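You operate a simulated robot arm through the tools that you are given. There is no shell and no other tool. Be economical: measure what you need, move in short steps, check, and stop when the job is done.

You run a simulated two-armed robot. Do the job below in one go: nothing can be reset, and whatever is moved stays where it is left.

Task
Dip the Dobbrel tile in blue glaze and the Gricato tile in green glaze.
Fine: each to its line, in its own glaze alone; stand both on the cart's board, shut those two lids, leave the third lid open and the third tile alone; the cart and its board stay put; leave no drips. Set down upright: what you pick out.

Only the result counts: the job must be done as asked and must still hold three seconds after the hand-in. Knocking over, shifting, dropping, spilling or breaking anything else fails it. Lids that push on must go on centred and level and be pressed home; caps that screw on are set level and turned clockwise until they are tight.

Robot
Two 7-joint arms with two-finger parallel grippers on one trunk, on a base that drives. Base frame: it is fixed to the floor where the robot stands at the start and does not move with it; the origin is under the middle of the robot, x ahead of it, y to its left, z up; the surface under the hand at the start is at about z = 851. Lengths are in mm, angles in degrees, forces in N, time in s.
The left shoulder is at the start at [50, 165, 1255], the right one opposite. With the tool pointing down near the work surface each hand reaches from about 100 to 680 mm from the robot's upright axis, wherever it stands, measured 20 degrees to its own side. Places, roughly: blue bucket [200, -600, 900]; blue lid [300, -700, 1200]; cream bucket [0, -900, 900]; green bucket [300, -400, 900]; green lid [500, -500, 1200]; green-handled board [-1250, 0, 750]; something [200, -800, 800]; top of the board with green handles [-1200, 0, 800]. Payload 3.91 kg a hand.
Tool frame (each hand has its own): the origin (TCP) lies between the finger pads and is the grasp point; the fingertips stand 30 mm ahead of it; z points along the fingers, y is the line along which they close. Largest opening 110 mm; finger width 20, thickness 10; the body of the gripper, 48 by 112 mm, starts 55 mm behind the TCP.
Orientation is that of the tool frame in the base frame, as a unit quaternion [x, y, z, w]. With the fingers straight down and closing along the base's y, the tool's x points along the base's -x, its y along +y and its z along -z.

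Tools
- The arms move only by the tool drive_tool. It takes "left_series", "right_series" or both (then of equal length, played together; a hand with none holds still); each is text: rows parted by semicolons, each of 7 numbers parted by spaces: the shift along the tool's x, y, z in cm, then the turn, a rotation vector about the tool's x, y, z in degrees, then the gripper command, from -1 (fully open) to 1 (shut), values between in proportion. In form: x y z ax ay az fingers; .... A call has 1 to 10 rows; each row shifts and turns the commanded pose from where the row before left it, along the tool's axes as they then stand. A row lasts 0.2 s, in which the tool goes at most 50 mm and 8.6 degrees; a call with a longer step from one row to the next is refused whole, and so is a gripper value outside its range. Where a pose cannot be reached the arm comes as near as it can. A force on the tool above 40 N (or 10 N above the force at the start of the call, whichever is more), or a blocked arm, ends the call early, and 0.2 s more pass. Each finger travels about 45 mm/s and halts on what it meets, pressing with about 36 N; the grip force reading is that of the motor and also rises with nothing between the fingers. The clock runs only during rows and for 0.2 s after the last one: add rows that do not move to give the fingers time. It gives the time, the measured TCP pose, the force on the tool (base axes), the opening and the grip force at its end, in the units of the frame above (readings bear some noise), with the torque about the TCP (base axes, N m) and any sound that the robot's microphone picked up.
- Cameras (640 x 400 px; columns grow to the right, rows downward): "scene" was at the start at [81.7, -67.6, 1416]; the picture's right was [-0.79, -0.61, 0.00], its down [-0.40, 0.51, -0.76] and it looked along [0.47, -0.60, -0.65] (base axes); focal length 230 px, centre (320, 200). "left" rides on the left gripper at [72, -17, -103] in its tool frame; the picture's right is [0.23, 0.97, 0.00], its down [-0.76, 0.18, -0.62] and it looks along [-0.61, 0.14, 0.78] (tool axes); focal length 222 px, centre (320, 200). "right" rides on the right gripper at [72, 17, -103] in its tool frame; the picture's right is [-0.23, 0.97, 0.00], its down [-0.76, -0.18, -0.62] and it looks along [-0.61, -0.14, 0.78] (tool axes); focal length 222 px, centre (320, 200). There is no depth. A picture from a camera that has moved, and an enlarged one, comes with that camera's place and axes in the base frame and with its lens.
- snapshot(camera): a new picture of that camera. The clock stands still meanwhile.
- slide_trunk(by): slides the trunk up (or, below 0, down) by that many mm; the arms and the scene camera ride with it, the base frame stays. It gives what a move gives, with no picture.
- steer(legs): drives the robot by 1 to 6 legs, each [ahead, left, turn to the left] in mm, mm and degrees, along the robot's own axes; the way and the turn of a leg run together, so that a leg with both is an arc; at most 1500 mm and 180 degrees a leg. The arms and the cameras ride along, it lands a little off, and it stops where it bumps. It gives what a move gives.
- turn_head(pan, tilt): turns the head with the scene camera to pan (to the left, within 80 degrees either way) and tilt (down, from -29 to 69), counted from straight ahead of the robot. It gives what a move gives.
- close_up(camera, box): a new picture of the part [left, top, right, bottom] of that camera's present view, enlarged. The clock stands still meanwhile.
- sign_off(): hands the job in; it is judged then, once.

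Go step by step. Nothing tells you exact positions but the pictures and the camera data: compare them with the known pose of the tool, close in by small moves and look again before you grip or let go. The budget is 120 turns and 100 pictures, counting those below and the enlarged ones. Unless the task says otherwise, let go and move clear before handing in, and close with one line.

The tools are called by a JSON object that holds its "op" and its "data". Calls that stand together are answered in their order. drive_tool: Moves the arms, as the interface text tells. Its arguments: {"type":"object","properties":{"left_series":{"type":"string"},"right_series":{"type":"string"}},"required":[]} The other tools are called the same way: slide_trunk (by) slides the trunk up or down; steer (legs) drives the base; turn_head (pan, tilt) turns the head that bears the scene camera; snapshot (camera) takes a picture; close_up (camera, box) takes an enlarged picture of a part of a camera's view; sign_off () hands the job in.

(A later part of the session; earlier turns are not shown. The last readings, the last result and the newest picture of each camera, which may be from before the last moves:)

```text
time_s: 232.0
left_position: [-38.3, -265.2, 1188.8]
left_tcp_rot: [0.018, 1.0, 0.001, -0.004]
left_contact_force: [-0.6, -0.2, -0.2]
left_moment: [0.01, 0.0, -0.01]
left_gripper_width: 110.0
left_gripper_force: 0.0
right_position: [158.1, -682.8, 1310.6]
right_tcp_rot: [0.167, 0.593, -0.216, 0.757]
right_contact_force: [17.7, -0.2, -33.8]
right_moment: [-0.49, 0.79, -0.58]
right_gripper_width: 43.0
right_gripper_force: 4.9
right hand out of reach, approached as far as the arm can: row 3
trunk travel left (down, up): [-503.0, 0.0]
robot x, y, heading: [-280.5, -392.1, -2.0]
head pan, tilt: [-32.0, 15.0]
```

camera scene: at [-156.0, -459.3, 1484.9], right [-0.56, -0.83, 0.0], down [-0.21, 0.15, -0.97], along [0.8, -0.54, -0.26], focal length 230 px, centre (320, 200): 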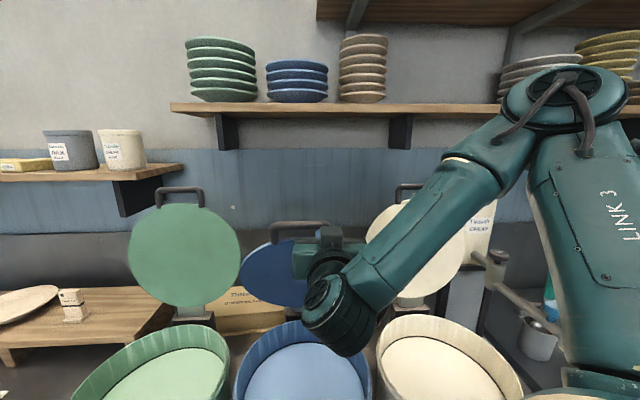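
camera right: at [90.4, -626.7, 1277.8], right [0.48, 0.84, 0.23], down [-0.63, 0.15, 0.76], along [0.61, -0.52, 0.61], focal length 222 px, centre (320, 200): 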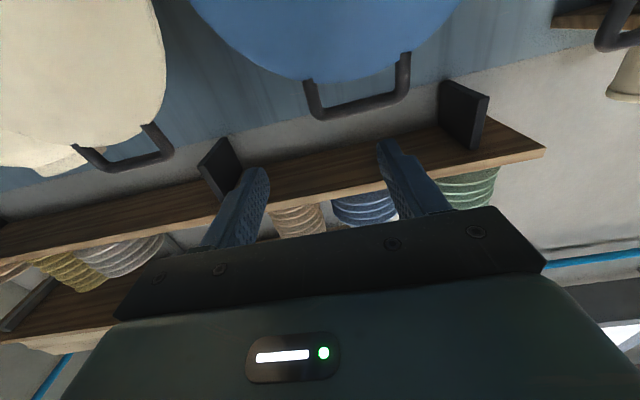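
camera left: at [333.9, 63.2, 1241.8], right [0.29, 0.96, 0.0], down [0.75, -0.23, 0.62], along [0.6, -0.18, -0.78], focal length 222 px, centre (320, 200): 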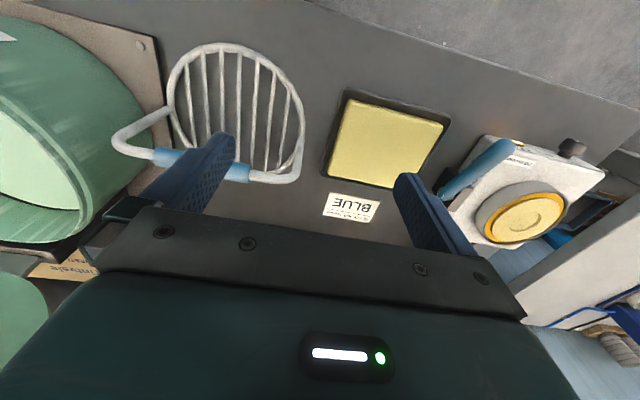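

{"op": "drive_tool", "data": {"right_series": "0.3 0 0 0 0 0 0.3;0.3 0 0 0 0 0 0.3;0 0 0 0 0 0 0.3"}}

{"op": "steer", "data": {"legs": [[-13, 7, 0]]}}

{"op": "steer", "data": {"legs": [[-13, 7, 0]]}}

```text
time_s: 232.8
left_position: [-39.0, -265.4, 1189.8]
left_tcp_rot: [0.017, 1.0, 0.001, -0.004]
left_contact_force: [0.7, 0.0, 0.4]
left_moment: [-0.01, 0.04, -0.02]
left_gripper_width: 110.1
left_gripper_force: 0.1
right_position: [158.8, -682.5, 1310.8]
right_tcp_rot: [0.169, 0.592, -0.216, 0.758]
right_contact_force: [18.7, -0.5, -32.9]
right_moment: [-0.62, 0.87, 0.06]
right_gripper_width: 43.1
right_gripper_force: 4.9
right hand out of reach, approached as far as the arm can: row 2
trunk travel left (down, up): [-503.0, 0.0]
robot x, y, heading: [-281.5, -390.1, -2.5]
head pan, tilt: [-32.0, 15.0]
```

```text
time_s: 233.6
left_position: [-50.9, -259.6, 1189.6]
left_tcp_rot: [0.018, 1.0, 0.001, -0.002]
left_contact_force: [-0.2, 1.2, 0.3]
left_moment: [-0.01, 0.0, 0.03]
left_gripper_width: 110.0
left_gripper_force: 0.0
right_position: [145.5, -677.9, 1303.6]
right_tcp_rot: [0.165, 0.603, -0.219, 0.749]
right_contact_force: [7.7, 0.8, -16.5]
right_moment: [-0.21, 0.41, -0.19]
right_gripper_width: 41.1
right_gripper_force: 2.3
trunk travel left (down, up): [-503.0, 0.0]
robot x, y, heading: [-290.2, -386.4, -2.2]
head pan, tilt: [-32.0, 15.0]
stopped in leg 1: the force on the tool passed its limit at 54 N (the readings are from after the stop); the commanded pose is now the measured one
```

```text
time_s: 234.5
left_position: [-63.2, -251.2, 1190.4]
left_tcp_rot: [0.018, 1.0, 0.001, -0.002]
left_contact_force: [-0.1, 0.6, 0.5]
left_moment: [0.03, -0.02, 0.03]
left_gripper_width: 110.1
left_gripper_force: 0.0
right_position: [134.2, -671.2, 1297.6]
right_tcp_rot: [0.162, 0.612, -0.221, 0.742]
right_contact_force: [4.1, 0.1, -11.2]
right_moment: [-0.08, 0.18, -0.18]
right_gripper_width: 40.1
right_gripper_force: 1.3
trunk travel left (down, up): [-503.0, 0.0]
robot x, y, heading: [-297.5, -380.6, -1.9]
head pan, tilt: [-32.0, 15.0]
stopped in leg 1: the force on the tool passed its limit at 46 N (the readings are from after the stop); the commanded pose is now the measured one
```

It works: dragging back makes the lid follow its arc with the finger threaded in the loop. Continue in matched steps of trunk-down and base-back, pitching the hand with it.

{"op": "slide_trunk", "data": {"by": -10}}

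{"op": "steer", "data": {"legs": [[-12.8, 6.8, 0]]}}

{"op": "drive_tool", "data": {"right_series": "0 0 0 0 -4 0 0.3;0 0 0 0 -3 0 0.3;0 0 0 0 0 0 0.3"}}

{"op": "slide_trunk", "data": {"by": -10}}

{"op": "steer", "data": {"legs": [[-12.8, 6.8, 0]]}}

```text
time_s: 235.1
left_position: [-64.6, -251.1, 1180.1]
left_tcp_rot: [0.018, 1.0, 0.0, 0.0]
left_contact_force: [-0.5, 0.7, 1.9]
left_moment: [-0.01, -0.02, 0.0]
left_gripper_width: 110.0
left_gripper_force: 0.0
right_position: [130.8, -670.8, 1294.2]
right_tcp_rot: [0.164, 0.605, -0.22, 0.747]
right_contact_force: [-5.1, 3.1, 9.9]
right_moment: [0.09, -0.37, 0.07]
right_gripper_width: 38.0
right_gripper_force: 0.1
trunk travel left (down, up): [-493.0, 10.0]
robot x, y, heading: [-299.8, -378.1, -2.1]
head pan, tilt: [-32.0, 15.0]
```

```text
time_s: 235.9
left_position: [-77.0, -244.9, 1180.7]
left_tcp_rot: [0.017, 1.0, 0.0, -0.002]
left_contact_force: [0.8, -0.4, -0.2]
left_moment: [-0.04, -0.02, -0.03]
left_gripper_width: 110.0
left_gripper_force: 0.0
right_position: [121.5, -665.1, 1290.4]
right_tcp_rot: [0.165, 0.61, -0.222, 0.743]
right_contact_force: [1.7, -1.1, -4.2]
right_moment: [0.01, 0.07, -0.09]
right_gripper_width: 38.6
right_gripper_force: 0.2
trunk travel left (down, up): [-493.0, 10.0]
robot x, y, heading: [-313.3, -375.1, -1.8]
head pan, tilt: [-32.0, 15.0]
```

```text
time_s: 236.3
left_position: [-75.5, -245.7, 1178.9]
left_tcp_rot: [0.018, 1.0, 0.0, -0.003]
left_contact_force: [-0.7, 0.2, 0.2]
left_moment: [-0.01, -0.03, -0.02]
left_gripper_width: 109.8
left_gripper_force: 0.1
right_position: [119.2, -667.7, 1291.2]
right_tcp_rot: [0.156, 0.609, -0.236, 0.741]
right_contact_force: [14.3, -5.6, -26.2]
right_moment: [-0.18, 0.75, -0.38]
right_gripper_width: 41.0
right_gripper_force: 2.0
right hand out of reach, approached as far as the arm can: row 1, 2
trunk travel left (down, up): [-493.0, 10.0]
robot x, y, heading: [-312.6, -370.9, -2.0]
head pan, tilt: [-32.0, 15.0]
stopped in row 2 (right hand): the force on the tool passed its limit at 49 N (the readings are from after the stop); the commanded pose is now the measured one
```

```text
time_s: 236.9
left_position: [-75.0, -245.8, 1169.4]
left_tcp_rot: [0.017, 1.0, 0.001, -0.002]
left_contact_force: [0.7, 0.1, 0.4]
left_moment: [-0.03, 0.0, 0.0]
left_gripper_width: 110.1
left_gripper_force: 0.2
right_position: [117.9, -665.8, 1288.9]
right_tcp_rot: [0.157, 0.6, -0.231, 0.75]
right_contact_force: [3.2, -0.2, -7.2]
right_moment: [-0.02, 0.2, -0.11]
right_gripper_width: 39.1
right_gripper_force: 0.6
trunk travel left (down, up): [-483.0, 20.0]
robot x, y, heading: [-313.6, -375.0, -2.1]
head pan, tilt: [-32.0, 15.0]
```

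```text
time_s: 237.7
left_position: [-85.4, -240.0, 1168.7]
left_tcp_rot: [0.018, 1.0, 0.001, -0.003]
left_contact_force: [0.2, -0.3, 0.3]
left_moment: [0.02, -0.01, 0.02]
left_gripper_width: 110.1
left_gripper_force: 0.1
right_position: [109.4, -662.5, 1283.3]
right_tcp_rot: [0.157, 0.605, -0.233, 0.745]
right_contact_force: [15.1, -7.6, -24.9]
right_moment: [-0.14, 0.83, -0.39]
right_gripper_width: 40.3
right_gripper_force: 1.4
trunk travel left (down, up): [-483.0, 20.0]
robot x, y, heading: [-326.5, -366.7, -2.0]
head pan, tilt: [-32.0, 15.0]
```

{"op": "slide_trunk", "data": {"by": -14}}

{"op": "steer", "data": {"legs": [[-12.8, 6.8, 0]]}}

{"op": "slide_trunk", "data": {"by": -14}}

{"op": "steer", "data": {"legs": [[-12.8, 6.8, 0]]}}

{"op": "slide_trunk", "data": {"by": -14}}

{"op": "steer", "data": {"legs": [[-12.8, 6.8, 0]]}}

{"op": "close_up", "data": {"camera": "right", "box": [200, 20, 480, 220]}}

```text
time_s: 238.3
left_position: [-89.8, -237.1, 1155.3]
left_tcp_rot: [0.018, 1.0, 0.001, 0.0]
left_contact_force: [0.1, -0.1, 0.3]
left_moment: [0.01, 0.02, 0.0]
left_gripper_width: 110.2
left_gripper_force: 0.0
right_position: [104.6, -658.2, 1273.4]
right_tcp_rot: [0.157, 0.602, -0.233, 0.748]
right_contact_force: [-3.1, 1.3, 5.5]
right_moment: [0.02, -0.19, 0.12]
right_gripper_width: 38.0
right_gripper_force: 0.1
trunk travel left (down, up): [-469.0, 34.0]
robot x, y, heading: [-329.5, -364.7, -2.0]
head pan, tilt: [-32.0, 15.0]
```

```text
time_s: 239.1
left_position: [-101.4, -229.1, 1155.9]
left_tcp_rot: [0.017, 1.0, 0.0, -0.001]
left_contact_force: [-0.1, -0.5, 1.0]
left_moment: [-0.04, 0.0, 0.02]
left_gripper_width: 109.8
left_gripper_force: 0.0
right_position: [92.1, -652.7, 1271.8]
right_tcp_rot: [0.158, 0.603, -0.235, 0.746]
right_contact_force: [-0.5, 0.3, -0.1]
right_moment: [0.0, 0.01, -0.04]
right_gripper_width: 38.5
right_gripper_force: 0.1
trunk travel left (down, up): [-469.0, 34.0]
robot x, y, heading: [-340.9, -359.8, -2.0]
head pan, tilt: [-32.0, 15.0]
```

```text
time_s: 239.7
left_position: [-101.2, -231.5, 1143.7]
left_tcp_rot: [0.018, 1.0, 0.0, 0.0]
left_contact_force: [0.5, -0.6, 0.2]
left_moment: [0.0, -0.02, 0.01]
left_gripper_width: 110.2
left_gripper_force: 0.0
right_position: [92.2, -651.3, 1257.2]
right_tcp_rot: [0.157, 0.604, -0.234, 0.746]
right_contact_force: [-0.3, -0.2, 0.3]
right_moment: [0.01, -0.01, 0.0]
right_gripper_width: 38.5
right_gripper_force: 0.0
trunk travel left (down, up): [-455.0, 48.0]
robot x, y, heading: [-336.5, -356.8, -2.0]
head pan, tilt: [-32.0, 15.0]
```

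```text
time_s: 240.4
left_position: [-115.0, -223.2, 1142.2]
left_tcp_rot: [0.017, 1.0, 0.0, -0.001]
left_contact_force: [-0.8, 0.0, 0.7]
left_moment: [0.0, 0.03, 0.01]
left_gripper_width: 110.1
left_gripper_force: 0.1
right_position: [80.4, -644.6, 1258.8]
right_tcp_rot: [0.158, 0.604, -0.234, 0.746]
right_contact_force: [-0.1, 0.8, -0.6]
right_moment: [0.02, 0.01, -0.02]
right_gripper_width: 38.6
right_gripper_force: 0.0
trunk travel left (down, up): [-455.0, 48.0]
robot x, y, heading: [-350.9, -348.7, -2.2]
head pan, tilt: [-32.0, 15.0]
```

```text
time_s: 241.1
left_position: [-113.2, -221.9, 1127.2]
left_tcp_rot: [0.018, 1.0, 0.0, -0.002]
left_contact_force: [0.0, 0.3, 0.8]
left_moment: [0.0, -0.01, 0.02]
left_gripper_width: 110.1
left_gripper_force: 0.2
right_position: [80.5, -645.2, 1244.1]
right_tcp_rot: [0.158, 0.604, -0.235, 0.745]
right_contact_force: [0.2, -0.2, 0.4]
right_moment: [0.01, -0.02, 0.02]
right_gripper_width: 38.3
right_gripper_force: 0.0
trunk travel left (down, up): [-441.0, 62.0]
robot x, y, heading: [-351.5, -350.5, -2.3]
head pan, tilt: [-32.0, 15.0]
```

```text
time_s: 241.8
left_position: [-127.4, -216.6, 1128.1]
left_tcp_rot: [0.018, 1.0, 0.0, 0.0]
left_contact_force: [0.2, 0.4, 0.1]
left_moment: [-0.02, -0.02, -0.04]
left_gripper_width: 110.1
left_gripper_force: 0.1
right_position: [67.8, -638.4, 1244.3]
right_tcp_rot: [0.157, 0.604, -0.234, 0.746]
right_contact_force: [0.2, 0.8, -0.6]
right_moment: [0.01, 0.01, -0.01]
right_gripper_width: 38.4
right_gripper_force: 0.0
trunk travel left (down, up): [-441.0, 62.0]
robot x, y, heading: [-358.3, -343.2, -2.0]
head pan, tilt: [-32.0, 15.0]
```

```text
2.00 times, centred on (340, 120) of right
camera zoom: at [2.5, -580.5, 1149.5], right [0.49, 0.86, 0.17], down [-0.73, 0.29, 0.61], along [0.47, -0.43, 0.77], focal length 444 px, centre (280, 360)
```

zoom: 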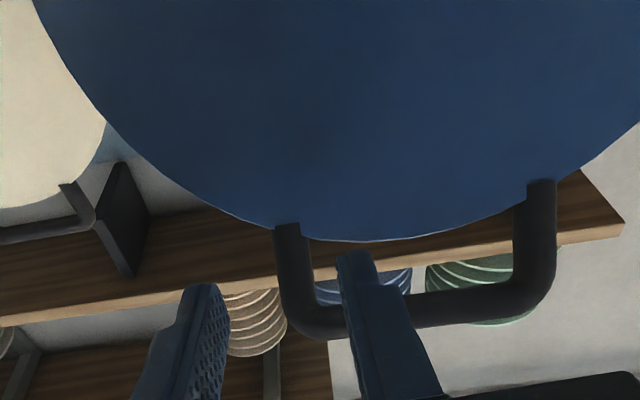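

The lid stays where it is unsupported (no force on me) — a friction hinge, so it can simply be pushed down. I'll back off, raise the hand above the bar, level it and close the fingers.

{"op": "steer", "data": {"legs": [[-53, 28, 0]]}}

{"op": "slide_trunk", "data": {"by": 62}}

{"op": "drive_tool", "data": {"right_series": "0 0 0 0 6 0 1;0 0 0 0 6 0 1;-2 0 0 0 0 0 1;-2 0 0 0 0 0 1;0 0 0 0 0 0 1"}}

{"op": "snapshot", "data": {"camera": "scene"}}

```text
time_s: 242.8
left_position: [-178.2, -185.1, 1128.6]
left_tcp_rot: [0.017, 1.0, 0.0, -0.001]
left_contact_force: [0.1, 0.5, 0.8]
left_moment: [-0.01, 0.02, -0.01]
left_gripper_width: 110.0
left_gripper_force: 0.1
right_position: [15.4, -607.9, 1245.1]
right_tcp_rot: [0.157, 0.604, -0.234, 0.746]
right_contact_force: [0.0, 0.2, 0.4]
right_moment: [0.0, 0.02, 0.01]
right_gripper_width: 38.4
right_gripper_force: 0.1
trunk travel left (down, up): [-441.0, 62.0]
robot x, y, heading: [-417.1, -315.4, -1.9]
head pan, tilt: [-32.0, 15.0]
```

```text
time_s: 243.8
left_position: [-177.7, -187.1, 1190.7]
left_tcp_rot: [0.018, 1.0, 0.0, -0.002]
left_contact_force: [-0.4, 0.3, 0.1]
left_moment: [0.02, -0.01, 0.02]
left_gripper_width: 110.4
left_gripper_force: 0.0
right_position: [15.5, -607.4, 1305.2]
right_tcp_rot: [0.156, 0.604, -0.233, 0.746]
right_contact_force: [-0.3, -0.5, -0.5]
right_moment: [0.01, -0.02, -0.02]
right_gripper_width: 38.4
right_gripper_force: 0.1
trunk travel left (down, up): [-503.0, 0.0]
robot x, y, heading: [-417.0, -316.7, -1.9]
head pan, tilt: [-32.0, 15.0]
```

```text
time_s: 245.0
left_position: [-179.0, -186.3, 1189.0]
left_tcp_rot: [0.018, 1.0, 0.0, -0.001]
left_contact_force: [0.1, 0.3, -0.1]
left_moment: [-0.01, -0.01, -0.01]
left_gripper_width: 109.9
left_gripper_force: 0.1
right_position: [16.9, -606.9, 1346.8]
right_tcp_rot: [0.18, 0.679, -0.216, 0.678]
right_contact_force: [0.8, 0.0, -0.4]
right_moment: [0.01, -0.01, 0.0]
right_gripper_width: 0.0
right_gripper_force: 36.3
trunk travel left (down, up): [-503.0, 0.0]
robot x, y, heading: [-410.5, -313.4, -1.7]
head pan, tilt: [-32.0, 15.0]
```

```text
5 pictures are left
camera scene: at [-308.1, -368.4, 1484.4], right [-0.56, -0.83, 0.0], down [-0.21, 0.14, -0.97], along [0.8, -0.54, -0.26], focal length 230 px, centre (320, 200)
```

scene: 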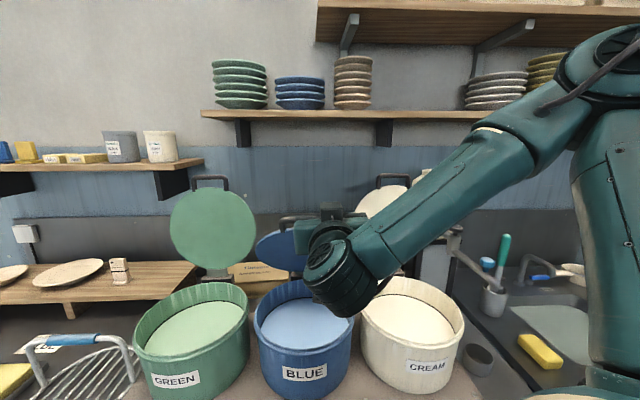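

Lid still half open as left. Bring the level closed fingers over the bar and push down with matched back-steps.

{"op": "steer", "data": {"legs": [[104, -4, 0]]}}

{"op": "slide_trunk", "data": {"by": -30}}

{"op": "slide_trunk", "data": {"by": -14}}

{"op": "steer", "data": {"legs": [[-14, 7.5, 0]]}}

{"op": "slide_trunk", "data": {"by": -14}}

{"op": "steer", "data": {"legs": [[-16, 8.5, 0]]}}

```text
time_s: 246.2
left_position: [-75.3, -194.0, 1189.6]
left_tcp_rot: [0.018, 1.0, 0.001, -0.002]
left_contact_force: [0.1, -0.7, 0.9]
left_moment: [0.02, 0.02, -0.04]
left_gripper_width: 109.8
left_gripper_force: 0.0
right_position: [119.0, -613.0, 1345.0]
right_tcp_rot: [0.18, 0.679, -0.216, 0.678]
right_contact_force: [0.2, 0.6, -0.8]
right_moment: [-0.03, -0.03, -0.05]
right_gripper_width: 0.1
right_gripper_force: 35.8
trunk travel left (down, up): [-503.0, 0.0]
robot x, y, heading: [-310.0, -320.2, -2.1]
head pan, tilt: [-32.0, 15.0]
```

```text
time_s: 246.9
left_position: [-76.8, -193.9, 1160.1]
left_tcp_rot: [0.017, 1.0, 0.0, -0.001]
left_contact_force: [0.2, 0.5, 0.9]
left_moment: [-0.01, 0.02, -0.03]
left_gripper_width: 110.1
left_gripper_force: 0.1
right_position: [118.6, -613.9, 1317.7]
right_tcp_rot: [0.182, 0.678, -0.216, 0.678]
right_contact_force: [-0.1, 0.1, -0.4]
right_moment: [-0.02, 0.0, 0.01]
right_gripper_width: 0.1
right_gripper_force: 35.6
trunk travel left (down, up): [-473.0, 30.0]
robot x, y, heading: [-311.7, -323.3, -2.0]
head pan, tilt: [-32.0, 15.0]
```

```text
time_s: 247.5
left_position: [-77.0, -193.7, 1146.4]
left_tcp_rot: [0.017, 1.0, 0.0, -0.001]
left_contact_force: [0.0, -0.2, -1.1]
left_moment: [0.02, 0.05, 0.01]
left_gripper_width: 110.2
left_gripper_force: 0.0
right_position: [118.2, -613.8, 1302.2]
right_tcp_rot: [0.181, 0.679, -0.216, 0.678]
right_contact_force: [-1.0, 1.4, 3.8]
right_moment: [0.05, -0.02, 0.02]
right_gripper_width: 0.0
right_gripper_force: 36.4
trunk travel left (down, up): [-459.0, 44.0]
robot x, y, heading: [-314.3, -321.8, -1.8]
head pan, tilt: [-32.0, 15.0]
```

```text
time_s: 248.3
left_position: [-90.4, -185.5, 1145.9]
left_tcp_rot: [0.017, 1.0, 0.0, -0.001]
left_contact_force: [-0.3, 0.1, 0.2]
left_moment: [-0.02, -0.03, -0.01]
left_gripper_width: 109.9
left_gripper_force: 0.1
right_position: [104.1, -604.8, 1302.4]
right_tcp_rot: [0.181, 0.678, -0.217, 0.678]
right_contact_force: [-0.3, -0.3, 0.3]
right_moment: [-0.04, -0.01, 0.01]
right_gripper_width: 0.0
right_gripper_force: 35.7
trunk travel left (down, up): [-459.0, 44.0]
robot x, y, heading: [-328.9, -313.4, -2.0]
head pan, tilt: [-32.0, 15.0]
```

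```text
time_s: 248.9
left_position: [-90.1, -184.8, 1132.9]
left_tcp_rot: [0.017, 1.0, 0.001, 0.0]
left_contact_force: [-0.4, 0.4, 0.5]
left_moment: [0.0, 0.02, -0.03]
left_gripper_width: 110.0
left_gripper_force: 0.1
right_position: [104.8, -606.0, 1287.4]
right_tcp_rot: [0.18, 0.679, -0.216, 0.678]
right_contact_force: [-2.5, 1.6, 3.7]
right_moment: [0.04, 0.01, 0.05]
right_gripper_width: 0.0
right_gripper_force: 35.9
trunk travel left (down, up): [-445.0, 58.0]
robot x, y, heading: [-329.7, -315.5, -1.7]
head pan, tilt: [-32.0, 15.0]
```

```text
time_s: 249.7
left_position: [-106.7, -176.4, 1131.8]
left_tcp_rot: [0.018, 1.0, 0.0, -0.001]
left_contact_force: [0.0, 0.0, 0.1]
left_moment: [0.0, 0.03, 0.01]
left_gripper_width: 110.0
left_gripper_force: 0.1
right_position: [90.3, -596.2, 1288.4]
right_tcp_rot: [0.18, 0.679, -0.216, 0.678]
right_contact_force: [-0.4, 1.1, -0.3]
right_moment: [0.08, 0.03, 0.0]
right_gripper_width: 0.0
right_gripper_force: 36.3
trunk travel left (down, up): [-445.0, 58.0]
robot x, y, heading: [-343.7, -303.4, -2.0]
head pan, tilt: [-32.0, 15.0]
```

Gentle 4 N contact and the lid follows. Continue the same way.

{"op": "slide_trunk", "data": {"by": -17}}

{"op": "steer", "data": {"legs": [[-13.2, 7, 0]]}}

{"op": "slide_trunk", "data": {"by": -17}}

{"op": "steer", "data": {"legs": [[-13.2, 7, 0]]}}

{"op": "slide_trunk", "data": {"by": -20}}

{"op": "steer", "data": {"legs": [[-11.5, 6.1, 0]]}}

{"op": "slide_trunk", "data": {"by": -20}}

{"op": "steer", "data": {"legs": [[-11.5, 6.1, 0]]}}

{"op": "slide_trunk", "data": {"by": -22}}

{"op": "steer", "data": {"legs": [[-8.8, 4.7, 0]]}}

{"op": "slide_trunk", "data": {"by": -22}}

{"op": "steer", "data": {"legs": [[-8.8, 4.7, 0]]}}

```text
time_s: 250.3
left_position: [-105.3, -177.7, 1115.0]
left_tcp_rot: [0.018, 1.0, 0.0, -0.001]
left_contact_force: [0.4, -1.3, 0.0]
left_moment: [-0.02, 0.0, 0.01]
left_gripper_width: 110.2
left_gripper_force: 0.0
right_position: [89.2, -598.1, 1271.5]
right_tcp_rot: [0.181, 0.68, -0.216, 0.677]
right_contact_force: [-0.5, -0.6, -0.6]
right_moment: [0.01, 0.04, 0.01]
right_gripper_width: 0.1
right_gripper_force: 36.3
trunk travel left (down, up): [-428.0, 75.0]
robot x, y, heading: [-342.1, -307.7, -2.1]
head pan, tilt: [-32.0, 15.0]
```

```text
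time_s: 251.1
left_position: [-119.2, -171.3, 1115.4]
left_tcp_rot: [0.018, 1.0, 0.0, -0.002]
left_contact_force: [-0.2, 1.0, 0.2]
left_moment: [0.02, -0.02, 0.01]
left_gripper_width: 110.0
left_gripper_force: 0.0
right_position: [76.6, -589.8, 1270.9]
right_tcp_rot: [0.181, 0.679, -0.216, 0.678]
right_contact_force: [0.0, 0.7, -0.5]
right_moment: [0.01, 0.03, -0.02]
right_gripper_width: 0.0
right_gripper_force: 35.5
trunk travel left (down, up): [-428.0, 75.0]
robot x, y, heading: [-356.1, -296.5, -1.9]
head pan, tilt: [-32.0, 15.0]
```

```text
time_s: 251.8
left_position: [-119.6, -169.5, 1097.3]
left_tcp_rot: [0.017, 1.0, 0.0, -0.001]
left_contact_force: [-0.1, 0.5, -0.2]
left_moment: [-0.01, -0.02, 0.0]
left_gripper_width: 110.2
left_gripper_force: 0.1
right_position: [76.5, -590.8, 1253.1]
right_tcp_rot: [0.181, 0.68, -0.216, 0.677]
right_contact_force: [0.5, -0.4, -0.7]
right_moment: [0.0, 0.03, -0.01]
right_gripper_width: 0.4
right_gripper_force: 35.9
trunk travel left (down, up): [-411.0, 92.0]
robot x, y, heading: [-355.5, -297.7, -1.7]
head pan, tilt: [-32.0, 15.0]
```

```text
time_s: 252.5
left_position: [-132.0, -162.7, 1096.6]
left_tcp_rot: [0.017, 1.0, 0.0, -0.001]
left_contact_force: [-0.8, 0.6, 0.5]
left_moment: [-0.01, 0.0, 0.0]
left_gripper_width: 109.8
left_gripper_force: 0.0
right_position: [63.2, -582.3, 1254.5]
right_tcp_rot: [0.182, 0.679, -0.217, 0.678]
right_contact_force: [-0.8, 0.8, 0.1]
right_moment: [0.0, 0.01, 0.02]
right_gripper_width: 0.2
right_gripper_force: 36.3
trunk travel left (down, up): [-411.0, 92.0]
robot x, y, heading: [-364.9, -292.8, -1.9]
head pan, tilt: [-32.0, 15.0]
```

```text
time_s: 253.2
left_position: [-131.3, -162.2, 1078.3]
left_tcp_rot: [0.018, 1.0, 0.0, -0.001]
left_contact_force: [-0.3, -0.2, 0.0]
left_moment: [0.02, 0.0, 0.02]
left_gripper_width: 109.8
left_gripper_force: 0.0
right_position: [64.1, -583.6, 1233.3]
right_tcp_rot: [0.181, 0.68, -0.216, 0.677]
right_contact_force: [-0.4, 0.4, -0.3]
right_moment: [-0.02, 0.03, 0.01]
right_gripper_width: 0.0
right_gripper_force: 36.1
trunk travel left (down, up): [-391.0, 112.0]
robot x, y, heading: [-368.7, -292.0, -1.9]
head pan, tilt: [-32.0, 15.0]
```

```text
time_s: 253.9
left_position: [-142.3, -156.3, 1078.8]
left_tcp_rot: [0.017, 1.0, 0.001, -0.002]
left_contact_force: [-0.8, -0.1, 0.2]
left_moment: [-0.03, -0.02, -0.01]
left_gripper_width: 110.2
left_gripper_force: 0.1
right_position: [52.5, -575.4, 1235.3]
right_tcp_rot: [0.181, 0.679, -0.216, 0.678]
right_contact_force: [-0.6, 0.2, 1.2]
right_moment: [0.0, 0.0, 0.02]
right_gripper_width: 0.0
right_gripper_force: 36.6
trunk travel left (down, up): [-391.0, 112.0]
robot x, y, heading: [-383.3, -285.5, -1.8]
head pan, tilt: [-32.0, 15.0]
```

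```text
time_s: 254.6
left_position: [-143.4, -157.1, 1057.7]
left_tcp_rot: [0.017, 1.0, 0.001, -0.002]
left_contact_force: [-0.4, -0.6, 0.1]
left_moment: [0.05, 0.01, 0.04]
left_gripper_width: 110.0
left_gripper_force: 0.0
right_position: [53.8, -576.2, 1213.4]
right_tcp_rot: [0.182, 0.679, -0.216, 0.677]
right_contact_force: [0.0, 0.3, -0.2]
right_moment: [0.01, 0.0, 0.01]
right_gripper_width: 0.0
right_gripper_force: 36.1
trunk travel left (down, up): [-371.0, 132.0]
robot x, y, heading: [-379.6, -284.6, -1.8]
head pan, tilt: [-32.0, 15.0]
```

```text
time_s: 255.4
left_position: [-154.4, -149.8, 1058.7]
left_tcp_rot: [0.017, 1.0, -0.001, -0.002]
left_contact_force: [0.1, -0.4, -1.3]
left_moment: [0.0, -0.02, 0.0]
left_gripper_width: 110.1
left_gripper_force: 0.1
right_position: [40.6, -570.3, 1213.9]
right_tcp_rot: [0.182, 0.679, -0.217, 0.678]
right_contact_force: [0.1, 0.0, -0.4]
right_moment: [0.01, -0.03, -0.03]
right_gripper_width: 0.2
right_gripper_force: 35.7
trunk travel left (down, up): [-371.0, 132.0]
robot x, y, heading: [-393.0, -276.2, -1.7]
head pan, tilt: [-32.0, 15.0]
```

```text
time_s: 256.1
left_position: [-154.4, -149.8, 1035.9]
left_tcp_rot: [0.017, 1.0, 0.0, -0.002]
left_contact_force: [0.1, -0.1, 0.0]
left_moment: [0.0, -0.03, 0.01]
left_gripper_width: 110.3
left_gripper_force: 0.2
right_position: [42.0, -570.4, 1190.8]
right_tcp_rot: [0.183, 0.679, -0.217, 0.677]
right_contact_force: [0.3, 0.4, -0.1]
right_moment: [0.01, -0.01, -0.01]
right_gripper_width: 0.0
right_gripper_force: 35.8
trunk travel left (down, up): [-349.0, 154.0]
robot x, y, heading: [-390.4, -279.2, -1.9]
head pan, tilt: [-32.0, 15.0]
```

```text
time_s: 256.8
left_position: [-163.0, -144.7, 1036.1]
left_tcp_rot: [0.018, 1.0, 0.0, -0.001]
left_contact_force: [0.0, -0.3, -0.6]
left_moment: [-0.02, 0.02, 0.02]
left_gripper_width: 110.0
left_gripper_force: 0.0
right_position: [31.5, -565.0, 1192.3]
right_tcp_rot: [0.181, 0.679, -0.216, 0.678]
right_contact_force: [0.4, -1.0, -0.6]
right_moment: [-0.04, 0.01, 0.01]
right_gripper_width: 0.1
right_gripper_force: 35.7
trunk travel left (down, up): [-349.0, 154.0]
robot x, y, heading: [-398.0, -271.7, -2.1]
head pan, tilt: [-32.0, 15.0]
```

```text
time_s: 257.5
left_position: [-161.7, -145.4, 1013.1]
left_tcp_rot: [0.017, 1.0, 0.001, -0.002]
left_contact_force: [-0.4, 0.0, -0.3]
left_moment: [0.02, -0.03, 0.03]
left_gripper_width: 109.9
left_gripper_force: 0.0
right_position: [32.9, -563.8, 1169.2]
right_tcp_rot: [0.183, 0.679, -0.216, 0.677]
right_contact_force: [0.0, -1.2, -0.8]
right_moment: [-0.01, -0.03, -0.01]
right_gripper_width: 0.2
right_gripper_force: 35.7
trunk travel left (down, up): [-327.0, 176.0]
robot x, y, heading: [-401.3, -272.9, -2.0]
head pan, tilt: [-32.0, 15.0]
```

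```text
time_s: 258.2
left_position: [-170.6, -140.6, 1012.4]
left_tcp_rot: [0.017, 1.0, 0.001, -0.002]
left_contact_force: [-0.1, 0.8, 0.2]
left_moment: [-0.02, -0.04, 0.04]
left_gripper_width: 110.1
left_gripper_force: 0.1
right_position: [23.4, -559.0, 1170.6]
right_tcp_rot: [0.182, 0.679, -0.216, 0.678]
right_contact_force: [-0.5, 1.2, -0.8]
right_moment: [0.05, 0.01, 0.01]
right_gripper_width: 0.0
right_gripper_force: 36.1
trunk travel left (down, up): [-327.0, 176.0]
robot x, y, heading: [-407.2, -267.1, -1.9]
head pan, tilt: [-32.0, 15.0]
```

No contact in these steps; the lid may have gone ahead by itself. Looking.

{"op": "turn_head", "data": {"pan": -28, "tilt": 18}}

{"op": "snapshot", "data": {"camera": "scene"}}

```text
time_s: 258.9
left_position: [-172.1, -140.2, 1013.2]
left_tcp_rot: [0.018, 1.0, 0.001, -0.002]
left_contact_force: [-0.1, 0.5, 0.5]
left_moment: [0.03, -0.01, 0.0]
left_gripper_width: 110.1
left_gripper_force: 0.0
right_position: [23.9, -560.3, 1170.5]
right_tcp_rot: [0.181, 0.679, -0.216, 0.678]
right_contact_force: [0.1, -0.4, 0.7]
right_moment: [-0.02, 0.01, -0.01]
right_gripper_width: 0.0
right_gripper_force: 36.2
trunk travel left (down, up): [-327.0, 176.0]
robot x, y, heading: [-408.9, -266.6, -1.8]
head pan, tilt: [-28.0, 18.0]
```

```text
4 pictures are left
camera scene: at [-297.4, -316.0, 1303.6], right [-0.5, -0.87, 0.0], down [-0.27, 0.15, -0.95], along [0.82, -0.47, -0.31], focal length 230 px, centre (320, 200)
```

scene: 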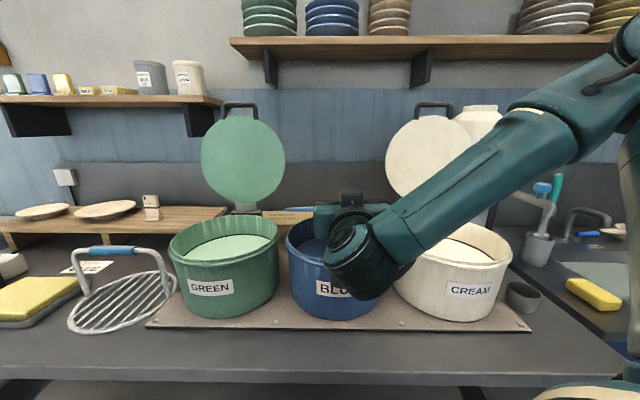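

The lid looks to be partly down under the hand. Continue pressing straight down in steps, watching force.

{"op": "slide_trunk", "data": {"by": -25}}

{"op": "slide_trunk", "data": {"by": -25}}

{"op": "slide_trunk", "data": {"by": -25}}

{"op": "slide_trunk", "data": {"by": -20}}

{"op": "slide_trunk", "data": {"by": -12}}

```text
time_s: 259.6
left_position: [-170.5, -139.9, 987.7]
left_tcp_rot: [0.017, 1.0, 0.0, -0.002]
left_contact_force: [-0.1, -0.5, 0.2]
left_moment: [-0.04, 0.0, -0.02]
left_gripper_width: 109.9
left_gripper_force: 0.2
right_position: [25.5, -559.8, 1145.1]
right_tcp_rot: [0.182, 0.679, -0.216, 0.678]
right_contact_force: [0.1, 0.0, -0.2]
right_moment: [0.03, -0.02, 0.0]
right_gripper_width: 0.0
right_gripper_force: 35.7
trunk travel left (down, up): [-302.0, 201.0]
robot x, y, heading: [-407.2, -268.9, -1.7]
head pan, tilt: [-28.0, 18.0]
```

```text
time_s: 260.3
left_position: [-171.8, -139.4, 963.5]
left_tcp_rot: [0.017, 1.0, 0.0, -0.001]
left_contact_force: [-0.1, 0.5, 0.5]
left_moment: [-0.04, -0.04, -0.01]
left_gripper_width: 110.1
left_gripper_force: 0.0
right_position: [25.0, -559.3, 1120.3]
right_tcp_rot: [0.181, 0.679, -0.216, 0.678]
right_contact_force: [-0.4, -0.9, 1.0]
right_moment: [0.03, 0.03, -0.01]
right_gripper_width: 0.0
right_gripper_force: 35.9
trunk travel left (down, up): [-277.0, 226.0]
robot x, y, heading: [-405.9, -267.6, -1.7]
head pan, tilt: [-28.0, 18.0]
```

```text
time_s: 261.0
left_position: [-169.9, -141.2, 939.3]
left_tcp_rot: [0.018, 1.0, 0.0, -0.002]
left_contact_force: [-0.2, 0.4, 0.0]
left_moment: [-0.01, -0.02, 0.0]
left_gripper_width: 110.2
left_gripper_force: 0.1
right_position: [24.8, -561.0, 1094.9]
right_tcp_rot: [0.182, 0.679, -0.217, 0.677]
right_contact_force: [-0.2, -0.5, -0.2]
right_moment: [0.04, -0.01, -0.02]
right_gripper_width: 0.0
right_gripper_force: 36.2
trunk travel left (down, up): [-252.0, 251.0]
robot x, y, heading: [-410.1, -268.9, -2.1]
head pan, tilt: [-28.0, 18.0]
```

```text
time_s: 261.7
left_position: [-170.7, -139.5, 918.4]
left_tcp_rot: [0.018, 1.0, 0.0, -0.002]
left_contact_force: [0.6, 0.0, -0.2]
left_moment: [-0.01, -0.02, -0.05]
left_gripper_width: 110.1
left_gripper_force: 0.1
right_position: [24.3, -559.8, 1074.8]
right_tcp_rot: [0.181, 0.679, -0.216, 0.678]
right_contact_force: [-1.6, 0.1, -0.4]
right_moment: [0.01, 0.02, 0.01]
right_gripper_width: 0.1
right_gripper_force: 36.3
trunk travel left (down, up): [-232.0, 271.0]
robot x, y, heading: [-410.4, -268.2, -1.9]
head pan, tilt: [-28.0, 18.0]
```

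```text
time_s: 262.3
left_position: [-171.1, -140.4, 907.8]
left_tcp_rot: [0.017, 1.0, 0.0, -0.001]
left_contact_force: [-0.2, 0.1, -0.4]
left_moment: [-0.04, 0.0, -0.02]
left_gripper_width: 109.7
left_gripper_force: 0.0
right_position: [23.4, -559.0, 1061.8]
right_tcp_rot: [0.181, 0.679, -0.216, 0.678]
right_contact_force: [0.3, -0.1, -0.4]
right_moment: [0.0, 0.01, -0.07]
right_gripper_width: 0.0
right_gripper_force: 36.2
trunk travel left (down, up): [-220.0, 283.0]
robot x, y, heading: [-408.2, -268.4, -2.0]
head pan, tilt: [-28.0, 18.0]
```

{"op": "slide_trunk", "data": {"by": -6}}

{"op": "slide_trunk", "data": {"by": -5}}

{"op": "slide_trunk", "data": {"by": -5}}

{"op": "close_up", "data": {"camera": "scene", "box": [240, 180, 440, 305]}}

```text
time_s: 262.8
left_position: [-171.3, -140.5, 901.6]
left_tcp_rot: [0.018, 1.0, 0.0, -0.002]
left_contact_force: [-0.5, 0.1, -0.6]
left_moment: [-0.04, 0.0, 0.03]
left_gripper_width: 110.0
left_gripper_force: 0.0
right_position: [23.7, -560.2, 1056.7]
right_tcp_rot: [0.182, 0.679, -0.217, 0.678]
right_contact_force: [0.3, -0.6, -0.5]
right_moment: [-0.02, 0.02, -0.02]
right_gripper_width: 0.1
right_gripper_force: 35.7
trunk travel left (down, up): [-214.0, 289.0]
robot x, y, heading: [-406.8, -269.4, -1.8]
head pan, tilt: [-28.0, 18.0]
```

```text
time_s: 263.4
left_position: [-172.5, -140.2, 894.9]
left_tcp_rot: [0.018, 1.0, 0.001, -0.002]
left_contact_force: [0.3, 0.1, 0.0]
left_moment: [0.01, -0.03, -0.03]
left_gripper_width: 110.2
left_gripper_force: 0.1
right_position: [23.9, -561.1, 1051.6]
right_tcp_rot: [0.181, 0.679, -0.216, 0.678]
right_contact_force: [-0.4, 0.0, -1.2]
right_moment: [0.02, -0.02, -0.01]
right_gripper_width: 0.0
right_gripper_force: 36.1
trunk travel left (down, up): [-209.0, 294.0]
robot x, y, heading: [-406.4, -265.9, -1.7]
head pan, tilt: [-28.0, 18.0]
```

```text
time_s: 263.9
left_position: [-171.9, -139.8, 891.7]
left_tcp_rot: [0.017, 1.0, -0.001, -0.002]
left_contact_force: [-0.9, -0.9, -0.1]
left_moment: [-0.01, -0.02, -0.01]
left_gripper_width: 109.8
left_gripper_force: 0.1
right_position: [24.8, -559.8, 1049.3]
right_tcp_rot: [0.182, 0.677, -0.216, 0.68]
right_contact_force: [3.3, -1.7, 10.4]
right_moment: [0.14, -0.09, -0.04]
right_gripper_width: 0.1
right_gripper_force: 35.6
trunk travel left (down, up): [-204.0, 299.0]
robot x, y, heading: [-408.2, -266.0, -2.0]
head pan, tilt: [-28.0, 18.0]
```

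```text
3.20 times, centred on (340, 242) of scene
camera zoom: at [-297.9, -315.9, 1180.8], right [-0.5, -0.87, 0.0], down [-0.27, 0.15, -0.95], along [0.82, -0.47, -0.31], focal length 737 px, centre (256, 64)
```

zoom: 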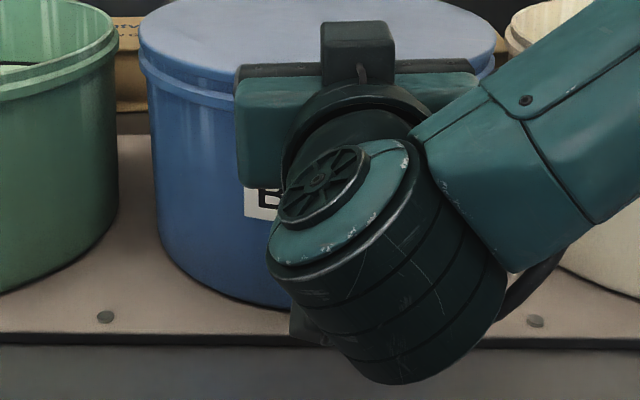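

The blue lid is flat and shut. Press slightly more, then lift off, back away and prepare the hand for the green lid.

{"op": "slide_trunk", "data": {"by": -3}}

{"op": "slide_trunk", "data": {"by": 60}}

{"op": "steer", "data": {"legs": [[-53, 28, 0]]}}

{"op": "slide_trunk", "data": {"by": 242}}

{"op": "drive_tool", "data": {"right_series": "0 0 0 -2.7 0 0 0.34;0 0 0 0 0 2.9 0.34;0 0 5 0 0 0 0.34;0 0 5 0 0 0 0.34;0 0 5 0 0 0 0.34;0 0 0 0 0 0 0.34"}}

```text
time_s: 264.4
left_position: [-172.1, -138.9, 888.6]
left_tcp_rot: [0.017, 1.0, 0.001, -0.001]
left_contact_force: [-0.7, 0.0, 0.2]
left_moment: [0.0, 0.02, 0.0]
left_gripper_width: 110.0
left_gripper_force: 0.0
right_position: [24.0, -559.9, 1048.7]
right_tcp_rot: [0.184, 0.674, -0.216, 0.682]
right_contact_force: [6.9, -6.8, 30.6]
right_moment: [0.26, -0.22, -0.09]
right_gripper_width: 0.1
right_gripper_force: 36.4
trunk travel left (down, up): [-201.0, 302.0]
robot x, y, heading: [-412.1, -266.1, -2.0]
head pan, tilt: [-28.0, 18.0]
```

```text
time_s: 265.4
left_position: [-170.4, -139.7, 947.5]
left_tcp_rot: [0.018, 1.0, 0.0, -0.002]
left_contact_force: [-0.5, 0.2, -0.3]
left_moment: [0.03, -0.02, 0.01]
left_gripper_width: 110.0
left_gripper_force: 0.0
right_position: [24.7, -558.2, 1103.9]
right_tcp_rot: [0.181, 0.68, -0.215, 0.677]
right_contact_force: [1.0, 0.2, -0.1]
right_moment: [0.0, 0.0, 0.02]
right_gripper_width: 0.0
right_gripper_force: 36.1
trunk travel left (down, up): [-261.0, 242.0]
robot x, y, heading: [-409.1, -269.4, -1.9]
head pan, tilt: [-28.0, 18.0]
```

```text
time_s: 266.4
left_position: [-223.0, -108.5, 949.1]
left_tcp_rot: [0.018, 1.0, 0.0, -0.002]
left_contact_force: [0.3, -0.7, 0.2]
left_moment: [0.0, -0.02, -0.01]
left_gripper_width: 110.2
left_gripper_force: 0.0
right_position: [-27.6, -530.2, 1103.6]
right_tcp_rot: [0.181, 0.679, -0.216, 0.678]
right_contact_force: [0.2, -0.2, 0.0]
right_moment: [0.0, 0.0, 0.04]
right_gripper_width: 0.1
right_gripper_force: 35.6
trunk travel left (down, up): [-261.0, 242.0]
robot x, y, heading: [-462.6, -242.9, -1.7]
head pan, tilt: [-28.0, 18.0]
```

```text
time_s: 268.9
left_position: [-222.6, -110.4, 1189.2]
left_tcp_rot: [0.018, 1.0, 0.0, -0.001]
left_contact_force: [0.1, 0.1, -0.7]
left_moment: [0.01, -0.02, -0.02]
left_gripper_width: 110.1
left_gripper_force: 0.1
right_position: [-27.3, -531.0, 1345.9]
right_tcp_rot: [0.18, 0.68, -0.215, 0.678]
right_contact_force: [0.6, -0.6, 0.0]
right_moment: [-0.01, 0.01, 0.01]
right_gripper_width: 0.0
right_gripper_force: 36.2
trunk travel left (down, up): [-503.0, 0.0]
robot x, y, heading: [-464.4, -241.2, -1.9]
head pan, tilt: [-28.0, 18.0]
```

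```text
time_s: 270.3
left_position: [-222.4, -110.8, 1189.8]
left_tcp_rot: [0.018, 1.0, 0.001, -0.002]
left_contact_force: [-1.4, 0.2, -0.5]
left_moment: [0.0, -0.01, 0.0]
left_gripper_width: 109.8
left_gripper_force: 0.0
right_position: [101.6, -603.2, 1349.5]
right_tcp_rot: [0.182, 0.679, -0.183, 0.687]
right_contact_force: [-0.4, -0.7, 0.5]
right_moment: [-0.02, -0.02, 0.0]
right_gripper_width: 36.2
right_gripper_force: 0.0
trunk travel left (down, up): [-503.0, 0.0]
robot x, y, heading: [-456.0, -237.7, -1.7]
head pan, tilt: [-28.0, 18.0]
```

{"op": "steer", "data": {"legs": [[0, 137.7, 0], [267, 0, 0]]}}

{"op": "drive_tool", "data": {"right_series": "0.7 0 0 0 0 0 0.34;0 0 0 0 0 0 0.34"}}

{"op": "close_up", "data": {"camera": "right", "box": [160, 0, 480, 228]}}

```text
time_s: 273.6
left_position: [47.2, 16.7, 1190.1]
left_tcp_rot: [0.017, 1.0, 0.0, -0.002]
left_contact_force: [-0.6, -0.1, -0.3]
left_moment: [0.0, 0.02, -0.02]
left_gripper_width: 109.8
left_gripper_force: 0.1
right_position: [372.5, -475.1, 1348.5]
right_tcp_rot: [0.182, 0.68, -0.182, 0.687]
right_contact_force: [0.4, 0.0, -0.2]
right_moment: [-0.02, 0.0, -0.01]
right_gripper_width: 36.3
right_gripper_force: 0.0
trunk travel left (down, up): [-503.0, 0.0]
robot x, y, heading: [-190.5, -109.5, -1.8]
head pan, tilt: [-28.0, 18.0]
```

```text
time_s: 274.2
left_position: [47.3, 18.5, 1189.5]
left_tcp_rot: [0.017, 1.0, 0.0, -0.002]
left_contact_force: [-0.2, -0.2, 0.2]
left_moment: [-0.06, 0.02, -0.04]
left_gripper_width: 110.1
left_gripper_force: 0.1
right_position: [372.7, -476.0, 1342.9]
right_tcp_rot: [0.182, 0.679, -0.182, 0.687]
right_contact_force: [0.0, 0.1, 1.3]
right_moment: [-0.03, -0.03, -0.03]
right_gripper_width: 36.4
right_gripper_force: 0.1
trunk travel left (down, up): [-503.0, 0.0]
robot x, y, heading: [-188.4, -108.2, -1.9]
head pan, tilt: [-28.0, 18.0]
```

```text
1.75 times, centred on (320, 114) of right
camera zoom: at [291.3, -409.0, 1268.6], right [0.48, 0.85, 0.23], down [-0.64, 0.16, 0.76], along [0.6, -0.51, 0.61], focal length 390 px, centre (320, 351)
```

zoom: 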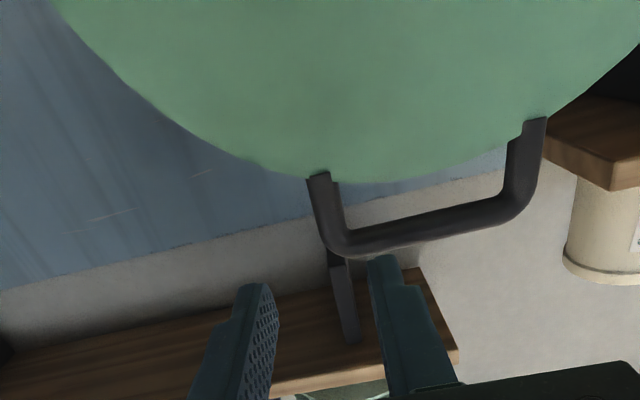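

Leg is 4–5 mm to the left; correct, advance by base so only the fingertips pass the leg, and grip.

{"op": "drive_tool", "data": {"right_series": "0.3 0.45 0 0 0 0 0.34;0 0 0 0 0 0 0.34"}}

{"op": "steer", "data": {"legs": [[67, -35.5, 0]]}}

{"op": "drive_tool", "data": {"right_series": "0 0 0 0 0 0 0.7;0 0 0 0 0 0 1;0 0 0 0 0 0 1;0 0 0 0 0 0 1"}}

```text
time_s: 274.9
left_position: [46.4, 18.1, 1190.1]
left_tcp_rot: [0.016, 1.0, 0.0, -0.002]
left_contact_force: [-0.3, -0.8, 0.4]
left_moment: [0.0, -0.02, -0.03]
left_gripper_width: 109.9
left_gripper_force: 0.2
right_position: [375.2, -471.4, 1338.8]
right_tcp_rot: [0.181, 0.68, -0.182, 0.687]
right_contact_force: [1.3, -0.5, -0.1]
right_moment: [0.01, -0.01, 0.02]
right_gripper_width: 36.1
right_gripper_force: 0.2
trunk travel left (down, up): [-503.0, 0.0]
robot x, y, heading: [-194.3, -110.1, -1.6]
head pan, tilt: [-28.0, 18.0]
```

```text
time_s: 275.9
left_position: [112.7, -18.8, 1190.1]
left_tcp_rot: [0.017, 1.0, 0.0, -0.002]
left_contact_force: [-0.2, 0.1, 1.0]
left_moment: [0.02, 0.01, -0.01]
left_gripper_width: 110.1
left_gripper_force: 0.0
right_position: [440.1, -509.9, 1338.4]
right_tcp_rot: [0.183, 0.679, -0.183, 0.687]
right_contact_force: [0.3, 0.6, 0.9]
right_moment: [0.02, 0.01, 0.02]
right_gripper_width: 36.1
right_gripper_force: 0.0
trunk travel left (down, up): [-503.0, 0.0]
robot x, y, heading: [-123.1, -148.5, -2.0]
head pan, tilt: [-28.0, 18.0]
```

```text
time_s: 276.9
left_position: [113.1, -19.4, 1189.9]
left_tcp_rot: [0.017, 1.0, -0.001, -0.002]
left_contact_force: [0.5, 0.9, 0.3]
left_moment: [-0.02, 0.0, 0.0]
left_gripper_width: 109.9
left_gripper_force: 0.2
right_position: [439.3, -510.2, 1338.7]
right_tcp_rot: [0.182, 0.679, -0.182, 0.687]
right_contact_force: [-1.1, -0.5, -0.2]
right_moment: [-0.01, 0.0, -0.02]
right_gripper_width: 0.0
right_gripper_force: 36.0
trunk travel left (down, up): [-503.0, 0.0]
robot x, y, heading: [-124.5, -146.5, -1.6]
head pan, tilt: [-28.0, 18.0]
```

Missed — the tips weren't far enough. Open, advance 12 mm, and grip again.

{"op": "drive_tool", "data": {"right_series": "0 0 0 0 0 0 0.34;0 0 0 0 0 0 0.34;0 0 0 0 0 0 0.34"}}

{"op": "steer", "data": {"legs": [[11, -5.8, 0]]}}

{"op": "drive_tool", "data": {"right_series": "0 0 0 0 0 0 0.7;0 0 0 0 0 0 1;0 0 0 0 0 0 1;0 0 0 0 0 0 1"}}

```text
time_s: 277.7
left_position: [114.1, -18.9, 1190.4]
left_tcp_rot: [0.017, 1.0, 0.0, -0.002]
left_contact_force: [0.2, 1.2, 0.5]
left_moment: [0.01, -0.01, -0.02]
left_gripper_width: 109.8
left_gripper_force: 0.2
right_position: [439.8, -510.6, 1340.3]
right_tcp_rot: [0.182, 0.68, -0.182, 0.686]
right_contact_force: [0.3, 0.4, 0.5]
right_moment: [0.0, -0.03, -0.02]
right_gripper_width: 36.4
right_gripper_force: 0.1
trunk travel left (down, up): [-503.0, 0.0]
robot x, y, heading: [-127.1, -147.6, -2.0]
head pan, tilt: [-28.0, 18.0]
```

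```text
time_s: 278.4
left_position: [124.7, -24.7, 1189.3]
left_tcp_rot: [0.017, 1.0, 0.0, -0.002]
left_contact_force: [0.3, 0.2, -0.1]
left_moment: [0.01, 0.03, 0.0]
left_gripper_width: 110.2
left_gripper_force: 0.1
right_position: [450.6, -515.7, 1338.7]
right_tcp_rot: [0.182, 0.68, -0.183, 0.686]
right_contact_force: [-0.2, -0.6, -0.7]
right_moment: [0.02, -0.05, -0.01]
right_gripper_width: 36.5
right_gripper_force: 0.1
trunk travel left (down, up): [-503.0, 0.0]
robot x, y, heading: [-113.5, -155.3, -1.7]
head pan, tilt: [-28.0, 18.0]
```

```text
time_s: 279.4
left_position: [123.0, -25.3, 1190.5]
left_tcp_rot: [0.017, 1.0, 0.0, -0.002]
left_contact_force: [0.5, -0.3, -0.2]
left_moment: [-0.02, -0.03, 0.02]
left_gripper_width: 109.9
left_gripper_force: 0.0
right_position: [450.8, -514.4, 1339.8]
right_tcp_rot: [0.182, 0.679, -0.182, 0.687]
right_contact_force: [0.4, 0.9, 1.2]
right_moment: [-0.07, 0.51, 0.07]
right_gripper_width: 15.3
right_gripper_force: 45.2
trunk travel left (down, up): [-503.0, 0.0]
robot x, y, heading: [-113.2, -153.0, -1.8]
head pan, tilt: [-28.0, 18.0]
```

Gripped (15.3 mm). Pull the green lid forward along its arc by base and trunk, then open and back out.

{"op": "steer", "data": {"legs": [[-44, 23.5, 0]]}}

{"op": "steer", "data": {"legs": [[-35, 18.7, 0]]}}

{"op": "slide_trunk", "data": {"by": -6}}

{"op": "steer", "data": {"legs": [[-26.5, 14, 0]]}}

{"op": "slide_trunk", "data": {"by": -8}}

{"op": "steer", "data": {"legs": [[-26.5, 14, 0]]}}

{"op": "slide_trunk", "data": {"by": -10}}

{"op": "steer", "data": {"legs": [[-22, 11.7, 0]]}}

{"op": "slide_trunk", "data": {"by": -8}}

```text
time_s: 280.4
left_position: [80.4, 0.5, 1189.6]
left_tcp_rot: [0.016, 1.0, 0.0, -0.001]
left_contact_force: [0.8, 0.0, 0.3]
left_moment: [-0.02, -0.01, -0.01]
left_gripper_width: 110.1
left_gripper_force: 0.0
right_position: [406.7, -489.3, 1341.1]
right_tcp_rot: [0.182, 0.679, -0.182, 0.687]
right_contact_force: [0.9, 3.1, 7.6]
right_moment: [-0.35, 0.28, 0.11]
right_gripper_width: 15.5
right_gripper_force: 45.3
trunk travel left (down, up): [-503.0, 0.0]
robot x, y, heading: [-159.8, -128.0, -1.8]
head pan, tilt: [-28.0, 18.0]
```

```text
time_s: 281.2
left_position: [44.7, 19.5, 1190.0]
left_tcp_rot: [0.016, 1.0, -0.001, -0.001]
left_contact_force: [-0.1, 0.1, 0.3]
left_moment: [0.01, -0.05, 0.02]
left_gripper_width: 109.8
left_gripper_force: 0.0
right_position: [373.2, -470.9, 1341.1]
right_tcp_rot: [0.183, 0.679, -0.183, 0.687]
right_contact_force: [-0.3, -0.7, 1.1]
right_moment: [-0.01, 0.02, 0.01]
right_gripper_width: 0.0
right_gripper_force: 37.9
trunk travel left (down, up): [-503.0, 0.0]
robot x, y, heading: [-189.6, -109.2, -1.7]
head pan, tilt: [-28.0, 18.0]
```

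```text
time_s: 281.8
left_position: [44.6, 18.0, 1184.0]
left_tcp_rot: [0.017, 1.0, 0.0, -0.002]
left_contact_force: [0.2, -0.6, -0.2]
left_moment: [0.0, 0.0, 0.02]
left_gripper_width: 110.0
left_gripper_force: 0.1
right_position: [372.7, -470.6, 1335.4]
right_tcp_rot: [0.182, 0.679, -0.181, 0.688]
right_contact_force: [-0.7, -0.5, 0.6]
right_moment: [0.02, -0.02, -0.03]
right_gripper_width: 0.0
right_gripper_force: 38.0
trunk travel left (down, up): [-497.0, 6.0]
robot x, y, heading: [-192.2, -106.0, -1.8]
head pan, tilt: [-28.0, 18.0]
```

```text
time_s: 282.6
left_position: [18.9, 34.0, 1184.0]
left_tcp_rot: [0.016, 1.0, 0.0, -0.002]
left_contact_force: [0.8, 0.1, -1.0]
left_moment: [-0.01, -0.02, 0.02]
left_gripper_width: 110.1
left_gripper_force: 0.1
right_position: [347.3, -456.0, 1334.9]
right_tcp_rot: [0.183, 0.679, -0.183, 0.687]
right_contact_force: [0.4, 0.3, 1.2]
right_moment: [0.02, 0.04, 0.0]
right_gripper_width: 0.0
right_gripper_force: 37.5
trunk travel left (down, up): [-497.0, 6.0]
robot x, y, heading: [-219.0, -94.6, -1.9]
head pan, tilt: [-28.0, 18.0]
```

```text
time_s: 283.2
left_position: [19.4, 32.6, 1176.2]
left_tcp_rot: [0.016, 1.0, 0.0, -0.002]
left_contact_force: [0.2, -0.2, -0.7]
left_moment: [0.02, 0.01, -0.02]
left_gripper_width: 110.1
left_gripper_force: 0.0
right_position: [347.2, -456.4, 1326.2]
right_tcp_rot: [0.182, 0.679, -0.182, 0.688]
right_contact_force: [-0.4, 0.1, 0.2]
right_moment: [-0.02, -0.03, -0.02]
right_gripper_width: 0.1
right_gripper_force: 37.6
trunk travel left (down, up): [-489.0, 14.0]
robot x, y, heading: [-214.0, -94.4, -1.7]
head pan, tilt: [-28.0, 18.0]
```

```text
time_s: 284.1
left_position: [-6.3, 47.7, 1175.5]
left_tcp_rot: [0.016, 1.0, 0.0, -0.002]
left_contact_force: [-0.1, 0.3, -0.4]
left_moment: [-0.02, -0.01, -0.01]
left_gripper_width: 110.2
left_gripper_force: 0.0
right_position: [320.8, -441.7, 1326.5]
right_tcp_rot: [0.182, 0.679, -0.182, 0.688]
right_contact_force: [-0.3, 0.2, -0.1]
right_moment: [-0.01, -0.01, -0.02]
right_gripper_width: 0.0
right_gripper_force: 37.6
trunk travel left (down, up): [-489.0, 14.0]
robot x, y, heading: [-240.9, -79.0, -1.7]
head pan, tilt: [-28.0, 18.0]
```

```text
time_s: 284.6
left_position: [-6.0, 48.0, 1165.5]
left_tcp_rot: [0.017, 1.0, 0.0, -0.002]
left_contact_force: [-0.5, 0.5, -0.3]
left_moment: [-0.02, 0.06, 0.01]
left_gripper_width: 110.0
left_gripper_force: 0.1
right_position: [320.6, -441.3, 1316.2]
right_tcp_rot: [0.184, 0.679, -0.183, 0.687]
right_contact_force: [0.6, 0.9, -0.2]
right_moment: [-0.02, 0.01, 0.01]
right_gripper_width: 0.0
right_gripper_force: 37.5
trunk travel left (down, up): [-479.0, 24.0]
robot x, y, heading: [-241.2, -81.5, -1.8]
head pan, tilt: [-28.0, 18.0]
```

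```text
time_s: 285.4
left_position: [-28.0, 61.2, 1165.4]
left_tcp_rot: [0.017, 1.0, 0.0, 0.0]
left_contact_force: [-1.0, -0.2, -0.5]
left_moment: [0.0, -0.01, 0.0]
left_gripper_width: 110.0
left_gripper_force: 0.1
right_position: [299.3, -429.3, 1315.6]
right_tcp_rot: [0.183, 0.679, -0.183, 0.688]
right_contact_force: [-0.4, 1.3, -0.4]
right_moment: [0.0, 0.05, 0.0]
right_gripper_width: 0.0
right_gripper_force: 37.6
trunk travel left (down, up): [-479.0, 24.0]
robot x, y, heading: [-262.4, -67.3, -1.9]
head pan, tilt: [-28.0, 18.0]
```

```text
time_s: 286.0
left_position: [-27.9, 60.5, 1157.8]
left_tcp_rot: [0.016, 1.0, 0.0, -0.001]
left_contact_force: [0.1, -0.1, 0.3]
left_moment: [-0.04, -0.02, -0.02]
left_gripper_width: 109.8
left_gripper_force: 0.0
right_position: [300.1, -429.4, 1307.3]
right_tcp_rot: [0.182, 0.68, -0.181, 0.687]
right_contact_force: [0.6, 0.2, -0.7]
right_moment: [0.0, -0.03, -0.01]
right_gripper_width: 0.0
right_gripper_force: 38.0
trunk travel left (down, up): [-471.0, 32.0]
robot x, y, heading: [-265.0, -68.3, -1.8]
head pan, tilt: [-28.0, 18.0]
```

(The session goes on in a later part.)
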